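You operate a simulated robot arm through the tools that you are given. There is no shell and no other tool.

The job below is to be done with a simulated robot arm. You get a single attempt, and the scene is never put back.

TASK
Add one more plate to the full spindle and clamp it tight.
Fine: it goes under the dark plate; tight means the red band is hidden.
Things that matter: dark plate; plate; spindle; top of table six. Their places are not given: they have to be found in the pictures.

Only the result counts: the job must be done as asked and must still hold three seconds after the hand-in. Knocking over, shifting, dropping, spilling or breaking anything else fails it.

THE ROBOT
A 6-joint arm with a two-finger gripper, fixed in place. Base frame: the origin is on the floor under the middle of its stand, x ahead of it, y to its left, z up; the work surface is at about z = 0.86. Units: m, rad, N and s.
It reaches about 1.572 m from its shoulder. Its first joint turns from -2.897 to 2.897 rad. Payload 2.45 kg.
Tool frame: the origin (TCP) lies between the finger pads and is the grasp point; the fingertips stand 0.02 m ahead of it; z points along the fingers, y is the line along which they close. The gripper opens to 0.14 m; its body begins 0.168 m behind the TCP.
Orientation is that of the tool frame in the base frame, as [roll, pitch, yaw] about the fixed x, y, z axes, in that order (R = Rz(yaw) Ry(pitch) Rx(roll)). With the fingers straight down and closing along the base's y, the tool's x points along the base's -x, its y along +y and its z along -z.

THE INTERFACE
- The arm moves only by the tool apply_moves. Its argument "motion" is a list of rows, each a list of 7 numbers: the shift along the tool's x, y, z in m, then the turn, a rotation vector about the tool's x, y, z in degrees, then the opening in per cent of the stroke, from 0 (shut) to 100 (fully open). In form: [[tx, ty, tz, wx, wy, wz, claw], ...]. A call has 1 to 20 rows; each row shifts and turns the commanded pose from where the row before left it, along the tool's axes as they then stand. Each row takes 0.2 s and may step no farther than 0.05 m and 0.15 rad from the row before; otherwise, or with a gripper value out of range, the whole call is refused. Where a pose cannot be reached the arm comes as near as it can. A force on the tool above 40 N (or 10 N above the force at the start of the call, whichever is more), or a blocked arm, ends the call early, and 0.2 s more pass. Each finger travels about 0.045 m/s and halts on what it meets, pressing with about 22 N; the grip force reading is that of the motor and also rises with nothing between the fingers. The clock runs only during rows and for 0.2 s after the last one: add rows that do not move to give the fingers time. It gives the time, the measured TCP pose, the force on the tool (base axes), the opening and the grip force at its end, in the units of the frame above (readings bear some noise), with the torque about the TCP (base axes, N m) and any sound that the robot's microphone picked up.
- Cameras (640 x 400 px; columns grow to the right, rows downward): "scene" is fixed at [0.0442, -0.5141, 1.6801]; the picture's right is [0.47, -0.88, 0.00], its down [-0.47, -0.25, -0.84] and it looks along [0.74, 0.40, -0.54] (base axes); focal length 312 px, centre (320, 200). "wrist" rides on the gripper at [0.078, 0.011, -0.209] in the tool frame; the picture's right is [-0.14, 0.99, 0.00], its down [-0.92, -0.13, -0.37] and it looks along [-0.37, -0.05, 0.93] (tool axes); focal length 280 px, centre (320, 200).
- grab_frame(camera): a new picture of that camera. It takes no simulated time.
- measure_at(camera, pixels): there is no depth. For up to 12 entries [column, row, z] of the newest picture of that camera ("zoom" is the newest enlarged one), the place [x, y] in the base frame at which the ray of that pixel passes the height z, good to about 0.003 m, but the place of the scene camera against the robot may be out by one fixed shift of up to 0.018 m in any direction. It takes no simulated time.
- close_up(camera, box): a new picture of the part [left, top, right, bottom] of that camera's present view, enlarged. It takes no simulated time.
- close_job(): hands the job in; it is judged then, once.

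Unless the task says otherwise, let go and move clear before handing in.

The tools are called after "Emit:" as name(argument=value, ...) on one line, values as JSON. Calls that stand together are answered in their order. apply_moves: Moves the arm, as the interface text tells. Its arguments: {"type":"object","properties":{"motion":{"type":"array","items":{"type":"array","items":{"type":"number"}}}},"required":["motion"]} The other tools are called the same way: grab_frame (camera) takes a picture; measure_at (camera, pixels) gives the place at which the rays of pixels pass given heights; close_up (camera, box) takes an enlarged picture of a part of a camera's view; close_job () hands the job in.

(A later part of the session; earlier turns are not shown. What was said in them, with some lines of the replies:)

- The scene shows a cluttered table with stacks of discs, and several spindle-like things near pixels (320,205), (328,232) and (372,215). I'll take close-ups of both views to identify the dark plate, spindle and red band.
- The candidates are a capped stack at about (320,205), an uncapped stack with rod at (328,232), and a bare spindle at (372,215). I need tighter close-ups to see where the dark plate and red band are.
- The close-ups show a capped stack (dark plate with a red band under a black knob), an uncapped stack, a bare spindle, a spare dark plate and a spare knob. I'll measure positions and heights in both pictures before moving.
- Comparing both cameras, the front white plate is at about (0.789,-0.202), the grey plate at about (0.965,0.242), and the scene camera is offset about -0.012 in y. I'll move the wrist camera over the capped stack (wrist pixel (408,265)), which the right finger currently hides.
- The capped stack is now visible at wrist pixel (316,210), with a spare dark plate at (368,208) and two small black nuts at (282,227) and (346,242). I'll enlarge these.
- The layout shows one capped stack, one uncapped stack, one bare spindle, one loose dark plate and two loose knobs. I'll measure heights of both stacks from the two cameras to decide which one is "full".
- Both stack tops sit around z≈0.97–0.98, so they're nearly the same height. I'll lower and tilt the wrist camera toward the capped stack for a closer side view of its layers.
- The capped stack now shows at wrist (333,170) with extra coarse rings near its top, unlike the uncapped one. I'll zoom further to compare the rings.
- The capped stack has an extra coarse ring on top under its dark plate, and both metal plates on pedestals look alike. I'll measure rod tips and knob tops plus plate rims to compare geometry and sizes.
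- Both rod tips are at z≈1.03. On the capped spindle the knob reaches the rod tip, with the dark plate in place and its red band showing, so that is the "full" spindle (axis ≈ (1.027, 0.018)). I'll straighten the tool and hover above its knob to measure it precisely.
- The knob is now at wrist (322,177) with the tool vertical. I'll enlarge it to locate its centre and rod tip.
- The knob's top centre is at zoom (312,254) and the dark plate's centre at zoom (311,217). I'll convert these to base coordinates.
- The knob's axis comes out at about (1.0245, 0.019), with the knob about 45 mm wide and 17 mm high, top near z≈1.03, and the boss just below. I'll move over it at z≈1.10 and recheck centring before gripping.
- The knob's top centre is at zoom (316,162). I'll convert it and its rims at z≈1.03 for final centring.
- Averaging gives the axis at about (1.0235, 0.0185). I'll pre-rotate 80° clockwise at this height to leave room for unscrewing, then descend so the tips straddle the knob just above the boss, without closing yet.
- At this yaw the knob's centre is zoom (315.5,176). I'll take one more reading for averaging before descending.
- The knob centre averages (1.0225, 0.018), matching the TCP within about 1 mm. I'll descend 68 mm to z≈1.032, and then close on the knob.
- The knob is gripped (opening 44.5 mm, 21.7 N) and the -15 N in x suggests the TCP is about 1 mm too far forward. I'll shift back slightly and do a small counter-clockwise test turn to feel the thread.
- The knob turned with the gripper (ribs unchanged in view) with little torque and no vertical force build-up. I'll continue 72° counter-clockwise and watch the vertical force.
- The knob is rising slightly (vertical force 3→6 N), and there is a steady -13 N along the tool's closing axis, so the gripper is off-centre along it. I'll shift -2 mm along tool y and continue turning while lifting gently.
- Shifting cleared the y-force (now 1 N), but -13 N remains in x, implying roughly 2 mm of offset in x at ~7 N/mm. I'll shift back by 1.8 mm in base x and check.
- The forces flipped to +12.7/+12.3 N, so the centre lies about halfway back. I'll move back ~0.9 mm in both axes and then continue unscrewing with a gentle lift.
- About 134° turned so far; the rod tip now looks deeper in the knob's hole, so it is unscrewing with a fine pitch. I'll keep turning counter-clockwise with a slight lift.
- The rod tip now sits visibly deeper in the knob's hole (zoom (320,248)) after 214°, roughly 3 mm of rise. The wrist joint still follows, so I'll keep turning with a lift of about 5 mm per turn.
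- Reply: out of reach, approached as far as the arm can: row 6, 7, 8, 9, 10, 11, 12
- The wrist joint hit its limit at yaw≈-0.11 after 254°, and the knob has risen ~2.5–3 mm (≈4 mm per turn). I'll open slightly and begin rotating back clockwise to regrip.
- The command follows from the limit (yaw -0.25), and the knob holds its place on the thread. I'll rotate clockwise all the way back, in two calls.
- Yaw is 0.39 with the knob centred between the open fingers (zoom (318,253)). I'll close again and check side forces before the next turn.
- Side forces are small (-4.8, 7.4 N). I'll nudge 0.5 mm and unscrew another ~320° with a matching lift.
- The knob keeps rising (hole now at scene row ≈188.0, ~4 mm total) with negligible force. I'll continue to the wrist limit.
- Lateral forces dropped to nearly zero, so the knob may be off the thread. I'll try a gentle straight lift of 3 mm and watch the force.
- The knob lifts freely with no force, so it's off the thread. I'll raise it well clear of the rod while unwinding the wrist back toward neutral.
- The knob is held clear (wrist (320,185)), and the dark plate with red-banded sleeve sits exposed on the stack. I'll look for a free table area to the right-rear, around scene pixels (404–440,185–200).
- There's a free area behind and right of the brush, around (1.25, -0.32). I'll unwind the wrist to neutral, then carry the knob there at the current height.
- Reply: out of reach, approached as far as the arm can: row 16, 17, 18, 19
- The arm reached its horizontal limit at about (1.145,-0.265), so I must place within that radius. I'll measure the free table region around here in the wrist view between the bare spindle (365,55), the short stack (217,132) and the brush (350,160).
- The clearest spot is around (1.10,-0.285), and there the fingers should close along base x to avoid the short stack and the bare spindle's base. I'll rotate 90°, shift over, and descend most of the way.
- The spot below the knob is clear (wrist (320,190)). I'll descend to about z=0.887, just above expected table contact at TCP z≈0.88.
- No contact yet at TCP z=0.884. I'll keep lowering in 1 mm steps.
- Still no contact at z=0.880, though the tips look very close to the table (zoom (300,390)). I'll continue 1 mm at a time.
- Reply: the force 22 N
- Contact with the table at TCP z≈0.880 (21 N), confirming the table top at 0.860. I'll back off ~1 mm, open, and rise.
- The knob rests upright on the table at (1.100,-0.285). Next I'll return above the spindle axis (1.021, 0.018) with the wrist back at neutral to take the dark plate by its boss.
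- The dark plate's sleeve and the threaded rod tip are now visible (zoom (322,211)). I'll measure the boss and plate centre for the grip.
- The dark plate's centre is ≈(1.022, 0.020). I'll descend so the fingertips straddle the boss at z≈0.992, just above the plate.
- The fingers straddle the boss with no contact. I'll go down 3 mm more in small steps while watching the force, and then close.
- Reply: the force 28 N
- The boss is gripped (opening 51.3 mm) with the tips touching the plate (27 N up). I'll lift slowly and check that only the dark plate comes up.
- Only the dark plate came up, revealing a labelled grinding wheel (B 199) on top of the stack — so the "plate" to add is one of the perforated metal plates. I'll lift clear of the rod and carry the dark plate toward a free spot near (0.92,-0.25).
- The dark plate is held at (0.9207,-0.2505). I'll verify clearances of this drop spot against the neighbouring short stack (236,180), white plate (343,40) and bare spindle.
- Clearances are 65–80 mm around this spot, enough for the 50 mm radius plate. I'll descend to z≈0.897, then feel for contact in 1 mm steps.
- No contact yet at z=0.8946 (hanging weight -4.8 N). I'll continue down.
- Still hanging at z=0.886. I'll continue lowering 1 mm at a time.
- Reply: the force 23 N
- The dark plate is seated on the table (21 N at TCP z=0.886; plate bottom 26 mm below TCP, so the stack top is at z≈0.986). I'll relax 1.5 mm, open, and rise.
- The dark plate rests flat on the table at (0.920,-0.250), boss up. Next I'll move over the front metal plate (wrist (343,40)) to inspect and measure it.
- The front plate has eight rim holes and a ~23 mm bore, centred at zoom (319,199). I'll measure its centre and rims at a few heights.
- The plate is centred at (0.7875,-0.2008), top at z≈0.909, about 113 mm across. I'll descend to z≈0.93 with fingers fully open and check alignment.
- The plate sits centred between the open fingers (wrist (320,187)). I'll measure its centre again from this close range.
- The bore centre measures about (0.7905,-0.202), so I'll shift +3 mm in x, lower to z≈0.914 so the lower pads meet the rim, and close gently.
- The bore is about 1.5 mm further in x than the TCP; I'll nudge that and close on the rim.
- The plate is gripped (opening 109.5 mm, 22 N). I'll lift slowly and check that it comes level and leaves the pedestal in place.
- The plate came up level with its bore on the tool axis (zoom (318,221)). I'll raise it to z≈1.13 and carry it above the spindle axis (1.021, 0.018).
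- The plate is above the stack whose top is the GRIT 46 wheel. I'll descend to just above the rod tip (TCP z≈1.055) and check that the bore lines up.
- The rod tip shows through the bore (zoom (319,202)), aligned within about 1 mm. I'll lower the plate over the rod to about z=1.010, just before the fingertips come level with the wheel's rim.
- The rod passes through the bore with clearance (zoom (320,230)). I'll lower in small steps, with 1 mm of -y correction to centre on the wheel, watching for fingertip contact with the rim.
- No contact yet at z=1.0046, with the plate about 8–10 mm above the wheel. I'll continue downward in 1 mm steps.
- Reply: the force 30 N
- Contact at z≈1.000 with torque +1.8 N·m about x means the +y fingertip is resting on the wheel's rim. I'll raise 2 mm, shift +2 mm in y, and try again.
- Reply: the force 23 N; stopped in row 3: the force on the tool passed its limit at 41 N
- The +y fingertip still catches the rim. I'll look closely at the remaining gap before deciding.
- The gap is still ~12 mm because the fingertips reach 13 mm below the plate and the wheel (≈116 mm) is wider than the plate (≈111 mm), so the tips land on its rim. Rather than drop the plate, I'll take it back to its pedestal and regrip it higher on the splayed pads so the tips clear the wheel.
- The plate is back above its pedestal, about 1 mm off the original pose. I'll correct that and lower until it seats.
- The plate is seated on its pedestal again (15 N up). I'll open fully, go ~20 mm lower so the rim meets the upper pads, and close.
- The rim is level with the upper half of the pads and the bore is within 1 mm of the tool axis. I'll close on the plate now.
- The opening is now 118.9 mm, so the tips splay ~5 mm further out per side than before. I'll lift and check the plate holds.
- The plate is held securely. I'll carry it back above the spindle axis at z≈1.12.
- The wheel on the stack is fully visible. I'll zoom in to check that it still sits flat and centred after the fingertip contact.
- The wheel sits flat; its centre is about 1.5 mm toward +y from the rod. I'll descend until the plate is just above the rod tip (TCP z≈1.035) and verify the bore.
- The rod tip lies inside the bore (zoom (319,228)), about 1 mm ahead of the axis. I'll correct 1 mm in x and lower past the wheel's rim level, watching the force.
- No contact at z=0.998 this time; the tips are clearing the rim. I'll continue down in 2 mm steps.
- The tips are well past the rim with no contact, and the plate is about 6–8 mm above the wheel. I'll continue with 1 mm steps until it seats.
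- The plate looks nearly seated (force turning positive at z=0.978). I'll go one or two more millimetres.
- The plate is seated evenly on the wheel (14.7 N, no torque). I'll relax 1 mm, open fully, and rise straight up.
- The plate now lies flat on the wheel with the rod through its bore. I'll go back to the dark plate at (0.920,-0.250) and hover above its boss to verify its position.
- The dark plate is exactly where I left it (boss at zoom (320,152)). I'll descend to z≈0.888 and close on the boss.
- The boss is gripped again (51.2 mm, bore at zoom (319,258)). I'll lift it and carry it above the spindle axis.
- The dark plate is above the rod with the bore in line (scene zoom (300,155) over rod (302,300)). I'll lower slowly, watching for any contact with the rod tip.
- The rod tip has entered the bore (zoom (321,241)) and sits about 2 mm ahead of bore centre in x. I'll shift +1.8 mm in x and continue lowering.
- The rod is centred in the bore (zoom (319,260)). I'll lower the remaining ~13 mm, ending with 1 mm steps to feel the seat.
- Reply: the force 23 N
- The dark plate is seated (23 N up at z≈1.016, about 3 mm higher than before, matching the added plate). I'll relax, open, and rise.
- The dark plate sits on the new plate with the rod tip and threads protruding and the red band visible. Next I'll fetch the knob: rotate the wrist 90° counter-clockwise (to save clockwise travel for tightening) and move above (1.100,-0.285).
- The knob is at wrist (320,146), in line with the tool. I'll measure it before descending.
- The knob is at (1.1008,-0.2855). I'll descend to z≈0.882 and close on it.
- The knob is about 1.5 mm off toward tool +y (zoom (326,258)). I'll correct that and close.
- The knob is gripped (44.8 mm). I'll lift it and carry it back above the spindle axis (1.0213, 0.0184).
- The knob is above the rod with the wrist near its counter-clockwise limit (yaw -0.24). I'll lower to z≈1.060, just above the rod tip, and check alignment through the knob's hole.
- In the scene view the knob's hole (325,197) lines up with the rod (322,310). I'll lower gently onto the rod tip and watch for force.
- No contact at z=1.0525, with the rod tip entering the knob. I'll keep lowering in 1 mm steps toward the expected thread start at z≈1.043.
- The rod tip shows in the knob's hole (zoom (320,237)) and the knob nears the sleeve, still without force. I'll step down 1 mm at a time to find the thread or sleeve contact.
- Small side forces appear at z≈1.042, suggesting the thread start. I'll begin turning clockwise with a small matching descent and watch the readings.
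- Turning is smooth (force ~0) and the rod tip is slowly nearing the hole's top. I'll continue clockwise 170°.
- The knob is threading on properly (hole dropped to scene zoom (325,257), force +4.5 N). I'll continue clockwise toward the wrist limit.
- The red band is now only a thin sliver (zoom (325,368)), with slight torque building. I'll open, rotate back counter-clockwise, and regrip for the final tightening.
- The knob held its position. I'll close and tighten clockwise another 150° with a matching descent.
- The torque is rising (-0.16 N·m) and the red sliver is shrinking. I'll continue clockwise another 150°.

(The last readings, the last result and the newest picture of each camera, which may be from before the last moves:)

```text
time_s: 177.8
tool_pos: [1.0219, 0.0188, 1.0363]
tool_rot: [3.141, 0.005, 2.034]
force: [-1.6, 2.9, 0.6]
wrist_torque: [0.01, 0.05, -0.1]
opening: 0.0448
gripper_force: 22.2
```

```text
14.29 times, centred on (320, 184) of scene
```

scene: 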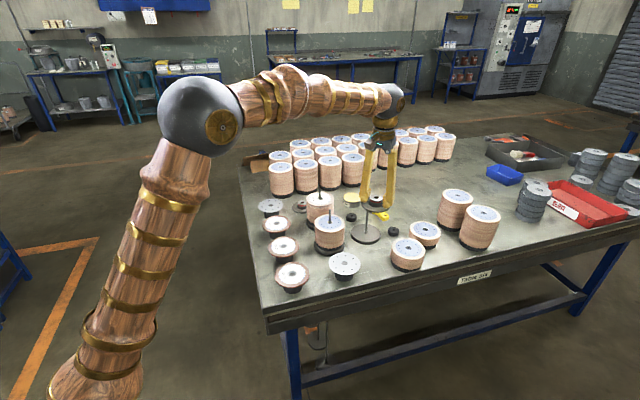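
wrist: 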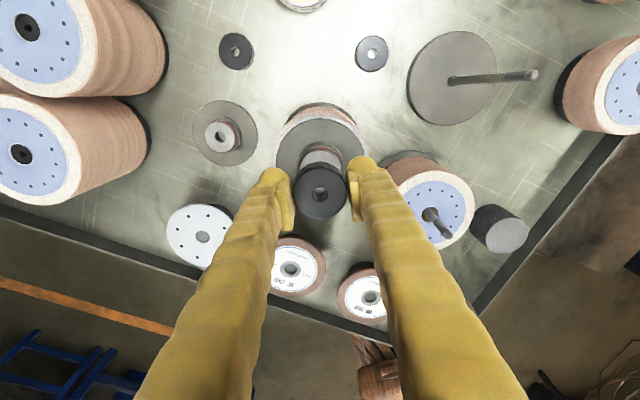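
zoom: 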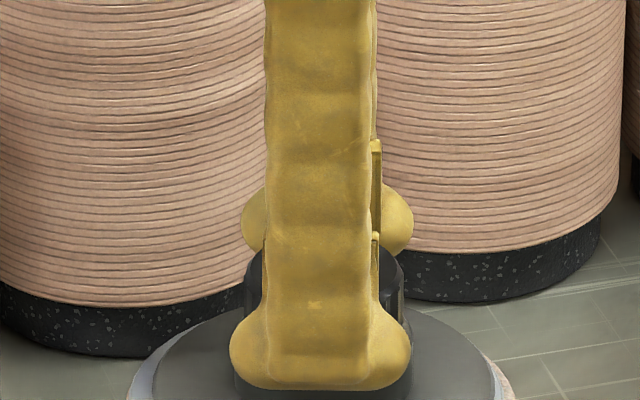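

No red shows in the wrist view now, but torque is still low (-0.10). I'll keep tightening toward the wrist limit.

Emit:
apply_moves(motion=[[0, 0, 0.0001, 0, 0, 8.5, 25], [0, 0, 0.0001, 0, 0, 8.5, 25], [0, 0, 0.0001, 0, 0, 8.5, 25], [0, 0, 0.0001, 0, 0, 8.5, 25], [0, 0, 0.0001, 0, 0, 8.5, 25], [0, 0, 0.0001, 0, 0, 8.5, 25], [0, 0, 0.0001, 0, 0, 8.5, 25], [0, 0, 0.0001, 0, 0, 8.5, 25], [0, 0, 0.0001, 0, 0, 8.5, 25], [0, 0, 0.0001, 0, 0, 8.5, 25], [0, 0, 0, 0, 0, 0, 25]])

Emit:
close_up(camera="wrist", box=[250, 120, 390, 240])

Emit:
close_up(camera="scene", box=[298, 170, 342, 198])

```text
time_s: 180.2
tool_pos: [1.0212, 0.0176, 1.0348]
tool_rot: [3.137, 0.001, 0.547]
force: [-1.7, 1.0, 0.2]
wrist_torque: [0.02, 0.04, -0.06]
opening: 0.0444
gripper_force: 21.3
```

```text
3.33 times, centred on (320, 180) of wrist
```

zoom: 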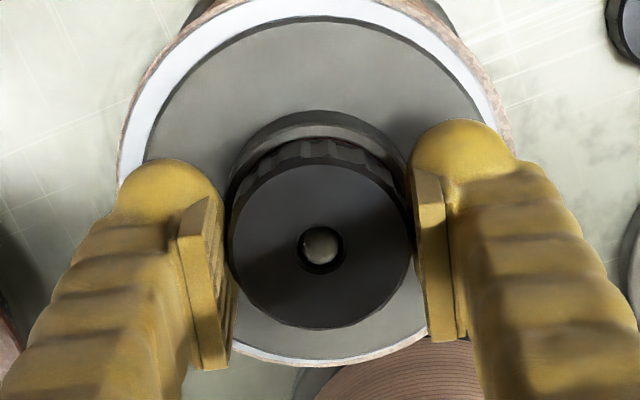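

```text
14.29 times, centred on (320, 184) of scene
```

zoom: 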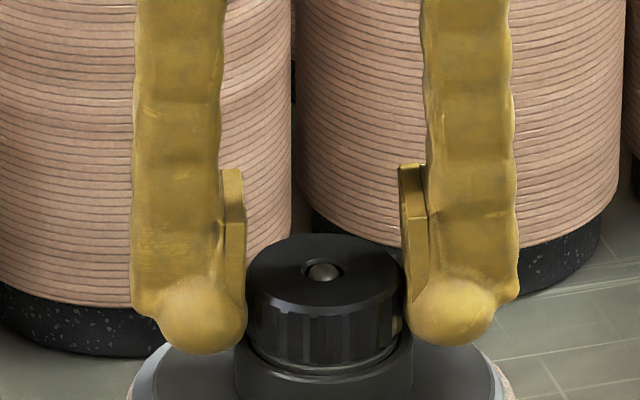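

The red band is no longer visible (zoom (325,365) shows only silver lip and boss rim). I'll regrip once more to add margin, first opening and rotating back counter-clockwise.

Emit:
apply_moves(motion=[[0, 0, 0, 0, 0, 0, 35], [0, 0, 0, 0, 0, 0, 45], [0, 0, 0, 0, 0, -8.5, 45], [0, 0, 0, 0, 0, -8.5, 45], [0, 0, 0, 0, 0, -8.5, 45], [0, 0, 0, 0, 0, -8.5, 45], [0, 0, 0, 0, 0, -8.5, 45], [0, 0, 0, 0, 0, -8.5, 45], [0, 0, 0, 0, 0, -8.5, 45], [0, 0, 0, 0, 0, -8.5, 45], [0, 0, 0, 0, 0, -8.5, 45], [0, 0, 0, 0, 0, -8.5, 45], [0, 0, 0, 0, 0, -8.5, 45], [0, 0, 0, 0, 0, -8.5, 45], [0, 0, 0, 0, 0, -8.5, 45], [0, 0, 0, 0, 0, -8.5, 45], [0, 0, 0, 0, 0, -8.5, 45], [0, 0, 0, 0, 0, -8.5, 45], [0, 0, 0, 0, 0, -8.5, 45], [0, 0, 0, 0, 0, -8.5, 45]])

Emit:
close_up(camera="scene", box=[306, 178, 334, 198])

Emit:
close_up(camera="wrist", box=[270, 140, 370, 220])

```text
time_s: 184.4
tool_pos: [1.0208, 0.0179, 1.0339]
tool_rot: [-3.139, 0.002, -3.059]
force: [0.8, -0.2, 0.0]
wrist_torque: [0.02, 0.03, 0.03]
opening: 0.0629
gripper_force: 0.1
```

```text
16.00 times, centred on (320, 188) of scene
```

zoom: 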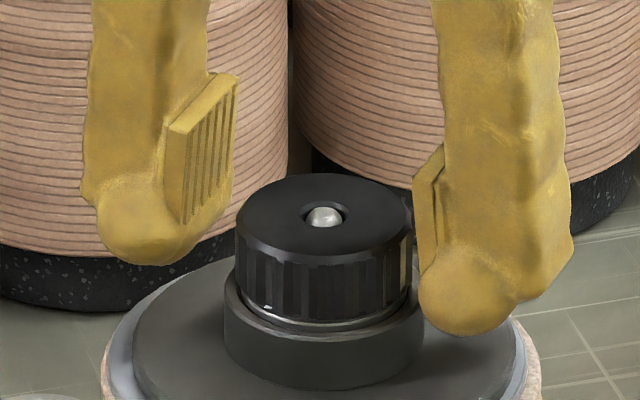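

```text
5.00 times, centred on (320, 180) of wrist
```

zoom: 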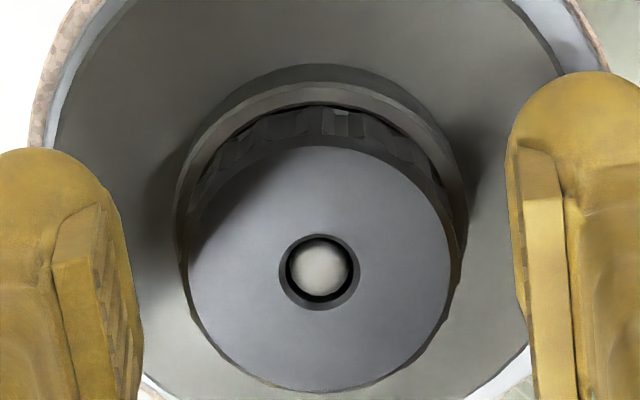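

The red band is fully hidden, with just the silver lip level with the boss rim. For margin I'll regrip and turn a little further clockwise, watching for a stall.

Emit:
apply_moves(motion=[[0, 0, 0, 0, 0, 0, 30], [0, 0, 0, 0, 0, 0, 25], [0, 0, 0, 0, 0, 0, 25], [0, 0, 0.0001, 0, 0, 8.5, 25], [0, 0, 0.0001, 0, 0, 8.5, 25], [0, 0, 0.0001, 0, 0, 8.5, 25], [0, 0, 0.0001, 0, 0, 8.5, 25], [0, 0, 0.0001, 0, 0, 8.5, 25], [0, 0, 0.0001, 0, 0, 8.5, 25], [0, 0, 0.0001, 0, 0, 8.5, 25], [0, 0, 0.0001, 0, 0, 8.5, 25]])

Emit:
close_up(camera="wrist", box=[270, 140, 370, 220])

Emit:
close_up(camera="scene", box=[306, 178, 334, 198])

```text
time_s: 186.8
tool_pos: [1.0206, 0.0184, 1.0341]
tool_rot: [3.14, 0.005, 2.032]
force: [-0.2, -0.2, -5.5]
wrist_torque: [0.06, -0.01, 0.28]
opening: 0.0445
gripper_force: 22.1
```

```text
5.00 times, centred on (320, 180) of wrist
```

zoom: 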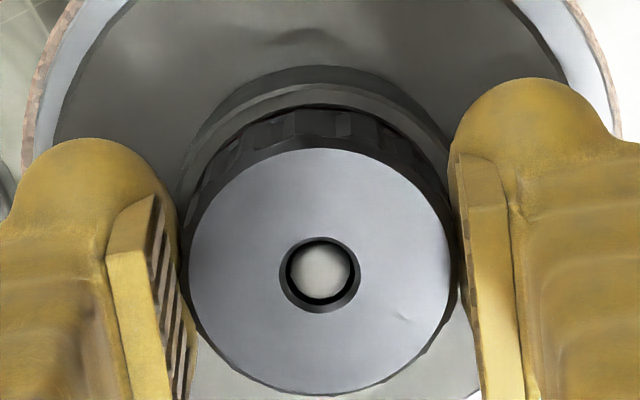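

```text
16.00 times, centred on (320, 188) of scene
```

zoom: 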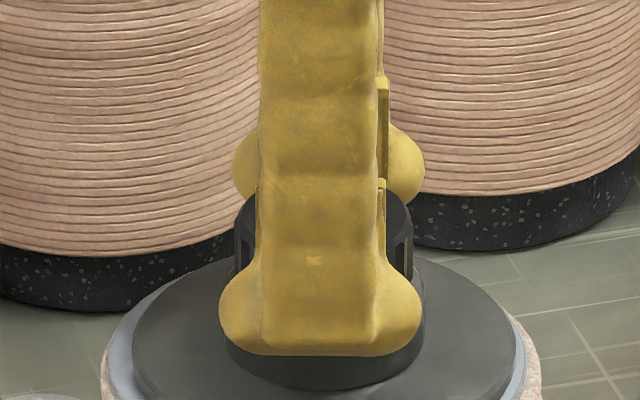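

Resistance has risen (torque +0.28 N·m, the knob pulling down 5.5 N), so it's clamped tight with margin. I'll release and lift clear.

Emit:
apply_moves(motion=[[0, 0, 0, 0, 0, 0, 30], [0, 0, 0, 0, 0, 0, 40], [0, 0, 0, 0, 0, 0, 50], [0, 0, 0, 0, 0, 0, 60], [0, 0, 0, 0, 0, 0, 60], [0, 0, -0.01, 0, 0, 0, 60], [0, 0, -0.03, 0, 0, 0, 60], [0, 0, -0.045, 0, 0, 0, 60], [0, 0, -0.045, 0, 0, 0, 60], [0, 0, -0.045, 0, 0, 0, 60], [0, 0, 0, 0, 0, 0, 60]])

Emit:
close_up(camera="scene", box=[298, 178, 342, 206])

Emit:
grab_frame(camera="wrist")

Emit:
grab_frame(camera="scene")

```text
time_s: 189.2
tool_pos: [1.0211, 0.0176, 1.2086]
tool_rot: [3.141, 0.005, 2.035]
force: [0.0, 0.0, -0.1]
wrist_torque: [0.02, 0.02, 0.01]
opening: 0.0839
gripper_force: 0.0
```

```text
14.29 times, centred on (320, 192) of scene
```

zoom: 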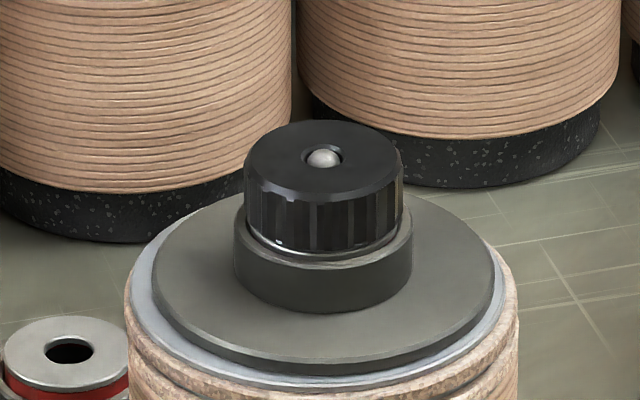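

```text
taken
```

wrist: 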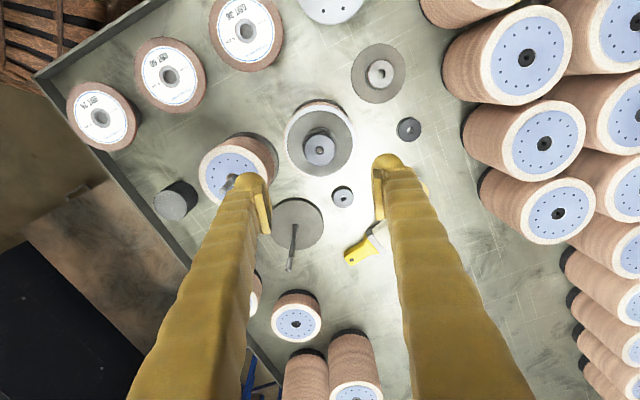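

```text
taken
```

scene: 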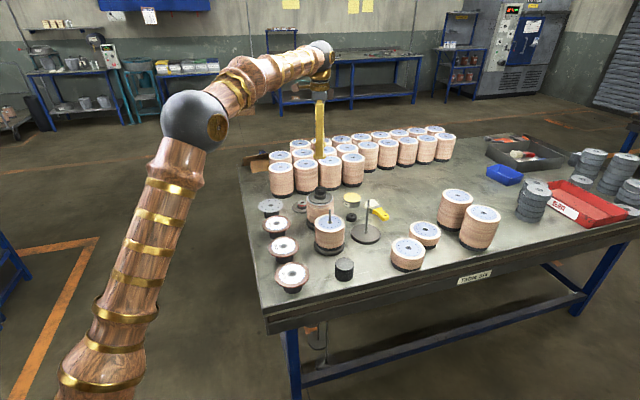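

The red band is hidden under the knob (zoom (322,255)), the new plate's rim shows under the dark plate, and nothing else has moved. I'll retract further, wait a moment and recheck that the clamp holds.

Emit:
apply_moves(motion=[[0, 0, -0.03, 0, 0, 0, 60], [0, 0, 0, 0, 0, -8.5, 60], [0, 0, 0, 0, 0, -8.5, 60], [0, 0, 0, 0, 0, -8.5, 60], [0, 0, 0, 0, 0, -8.5, 60], [0, 0, 0, 0, 0, -8.5, 60], [0, 0, 0, 0, 0, -8.5, 60], [0, 0, 0, 0, 0, -8.5, 60], [0, 0, 0, 0, 0, -4, 60], [0.045, 0, 0, 0, 0, 0, 60], [0.045, 0, 0, 0, 0, 0, 60], [0.045, 0, 0, 0, 0, 0, 60], [0.045, 0, 0, 0, 0, 0, 60], [0, 0, 0, 0, 0, 0, 60], [0, 0, 0, 0, 0, 0, 60], [0, 0, 0, 0, 0, 0, 60], [0, 0, 0, 0, 0, 0, 60], [0, 0, 0, 0, 0, 0, 60]])

Emit:
close_up(camera="scene", box=[298, 178, 342, 206])

Emit:
close_up(camera="scene", box=[250, 170, 450, 300])

Emit:
grab_frame(camera="wrist")

```text
time_s: 193.0
tool_pos: [0.8411, 0.0186, 1.2387]
tool_rot: [-3.139, 0.001, -3.14]
force: [0.3, 0.4, -0.6]
wrist_torque: [0.0, 0.01, 0.03]
opening: 0.084
gripper_force: 0.1
```

```text
14.29 times, centred on (320, 192) of scene
```

zoom: 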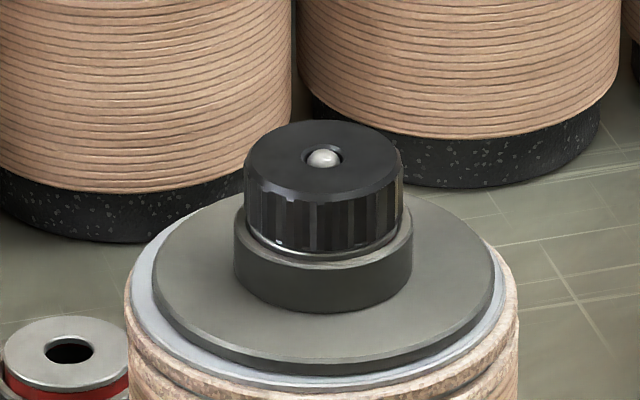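

```text
3.08 times, centred on (350, 235) of scene
```

zoom: 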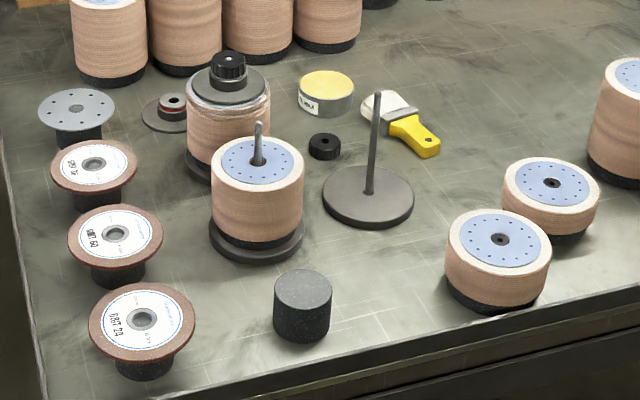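

```text
taken
```

wrist: 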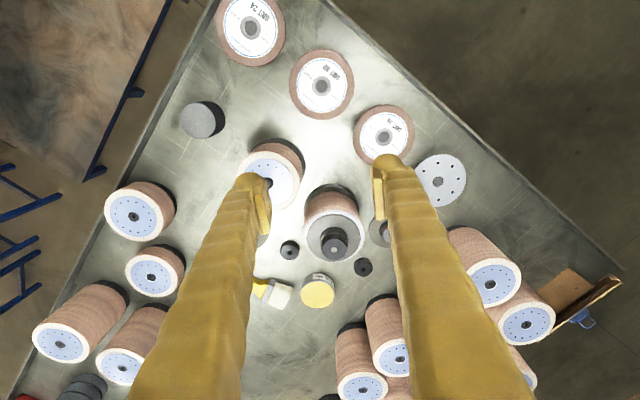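

The clamp holds. The red band is still hidden at zoom (322,255), the added plate sits between the GRIT 46 wheel and the dark plate, and everything else on the table is in place. The arm is clear, so I'm handing in the job.

Emit:
close_job()

```text
The job is handed in.
```

I added one more plate to the capped spindle and clamped it tight; the red band is hidden. I re-checked about four seconds after letting go and the clamp was holding. I then handed the job in. The hand-in gave no verdict.

- **Which spindle:** two spindles carry tall stacks. I took "full" to mean the one already closed with a dark plate and knob, since the other has an open rod. If you meant the open one, this is the wrong spindle.
- **Which plate:** I used the front perforated metal plate with eight rim holes, not one of the labelled GRIT wheels. It now lies between the top GRIT 46 wheel and the dark plate.
- **Clamping:** I took the knob and dark plate off to fit it, then put both back. I kept turning the knob past the point where the red disappeared, until it resisted.
- **Rim contact:** on the first try a fingertip pressed on the GRIT 46 wheel's rim with about 41 N. The wheel still looked flat afterwards. I set the plate back on its pedestal, gripped it again, and it went on without touching the rim.

In the last pictures nothing else on the table had been moved or knocked over. The arm is clear of the spindle.
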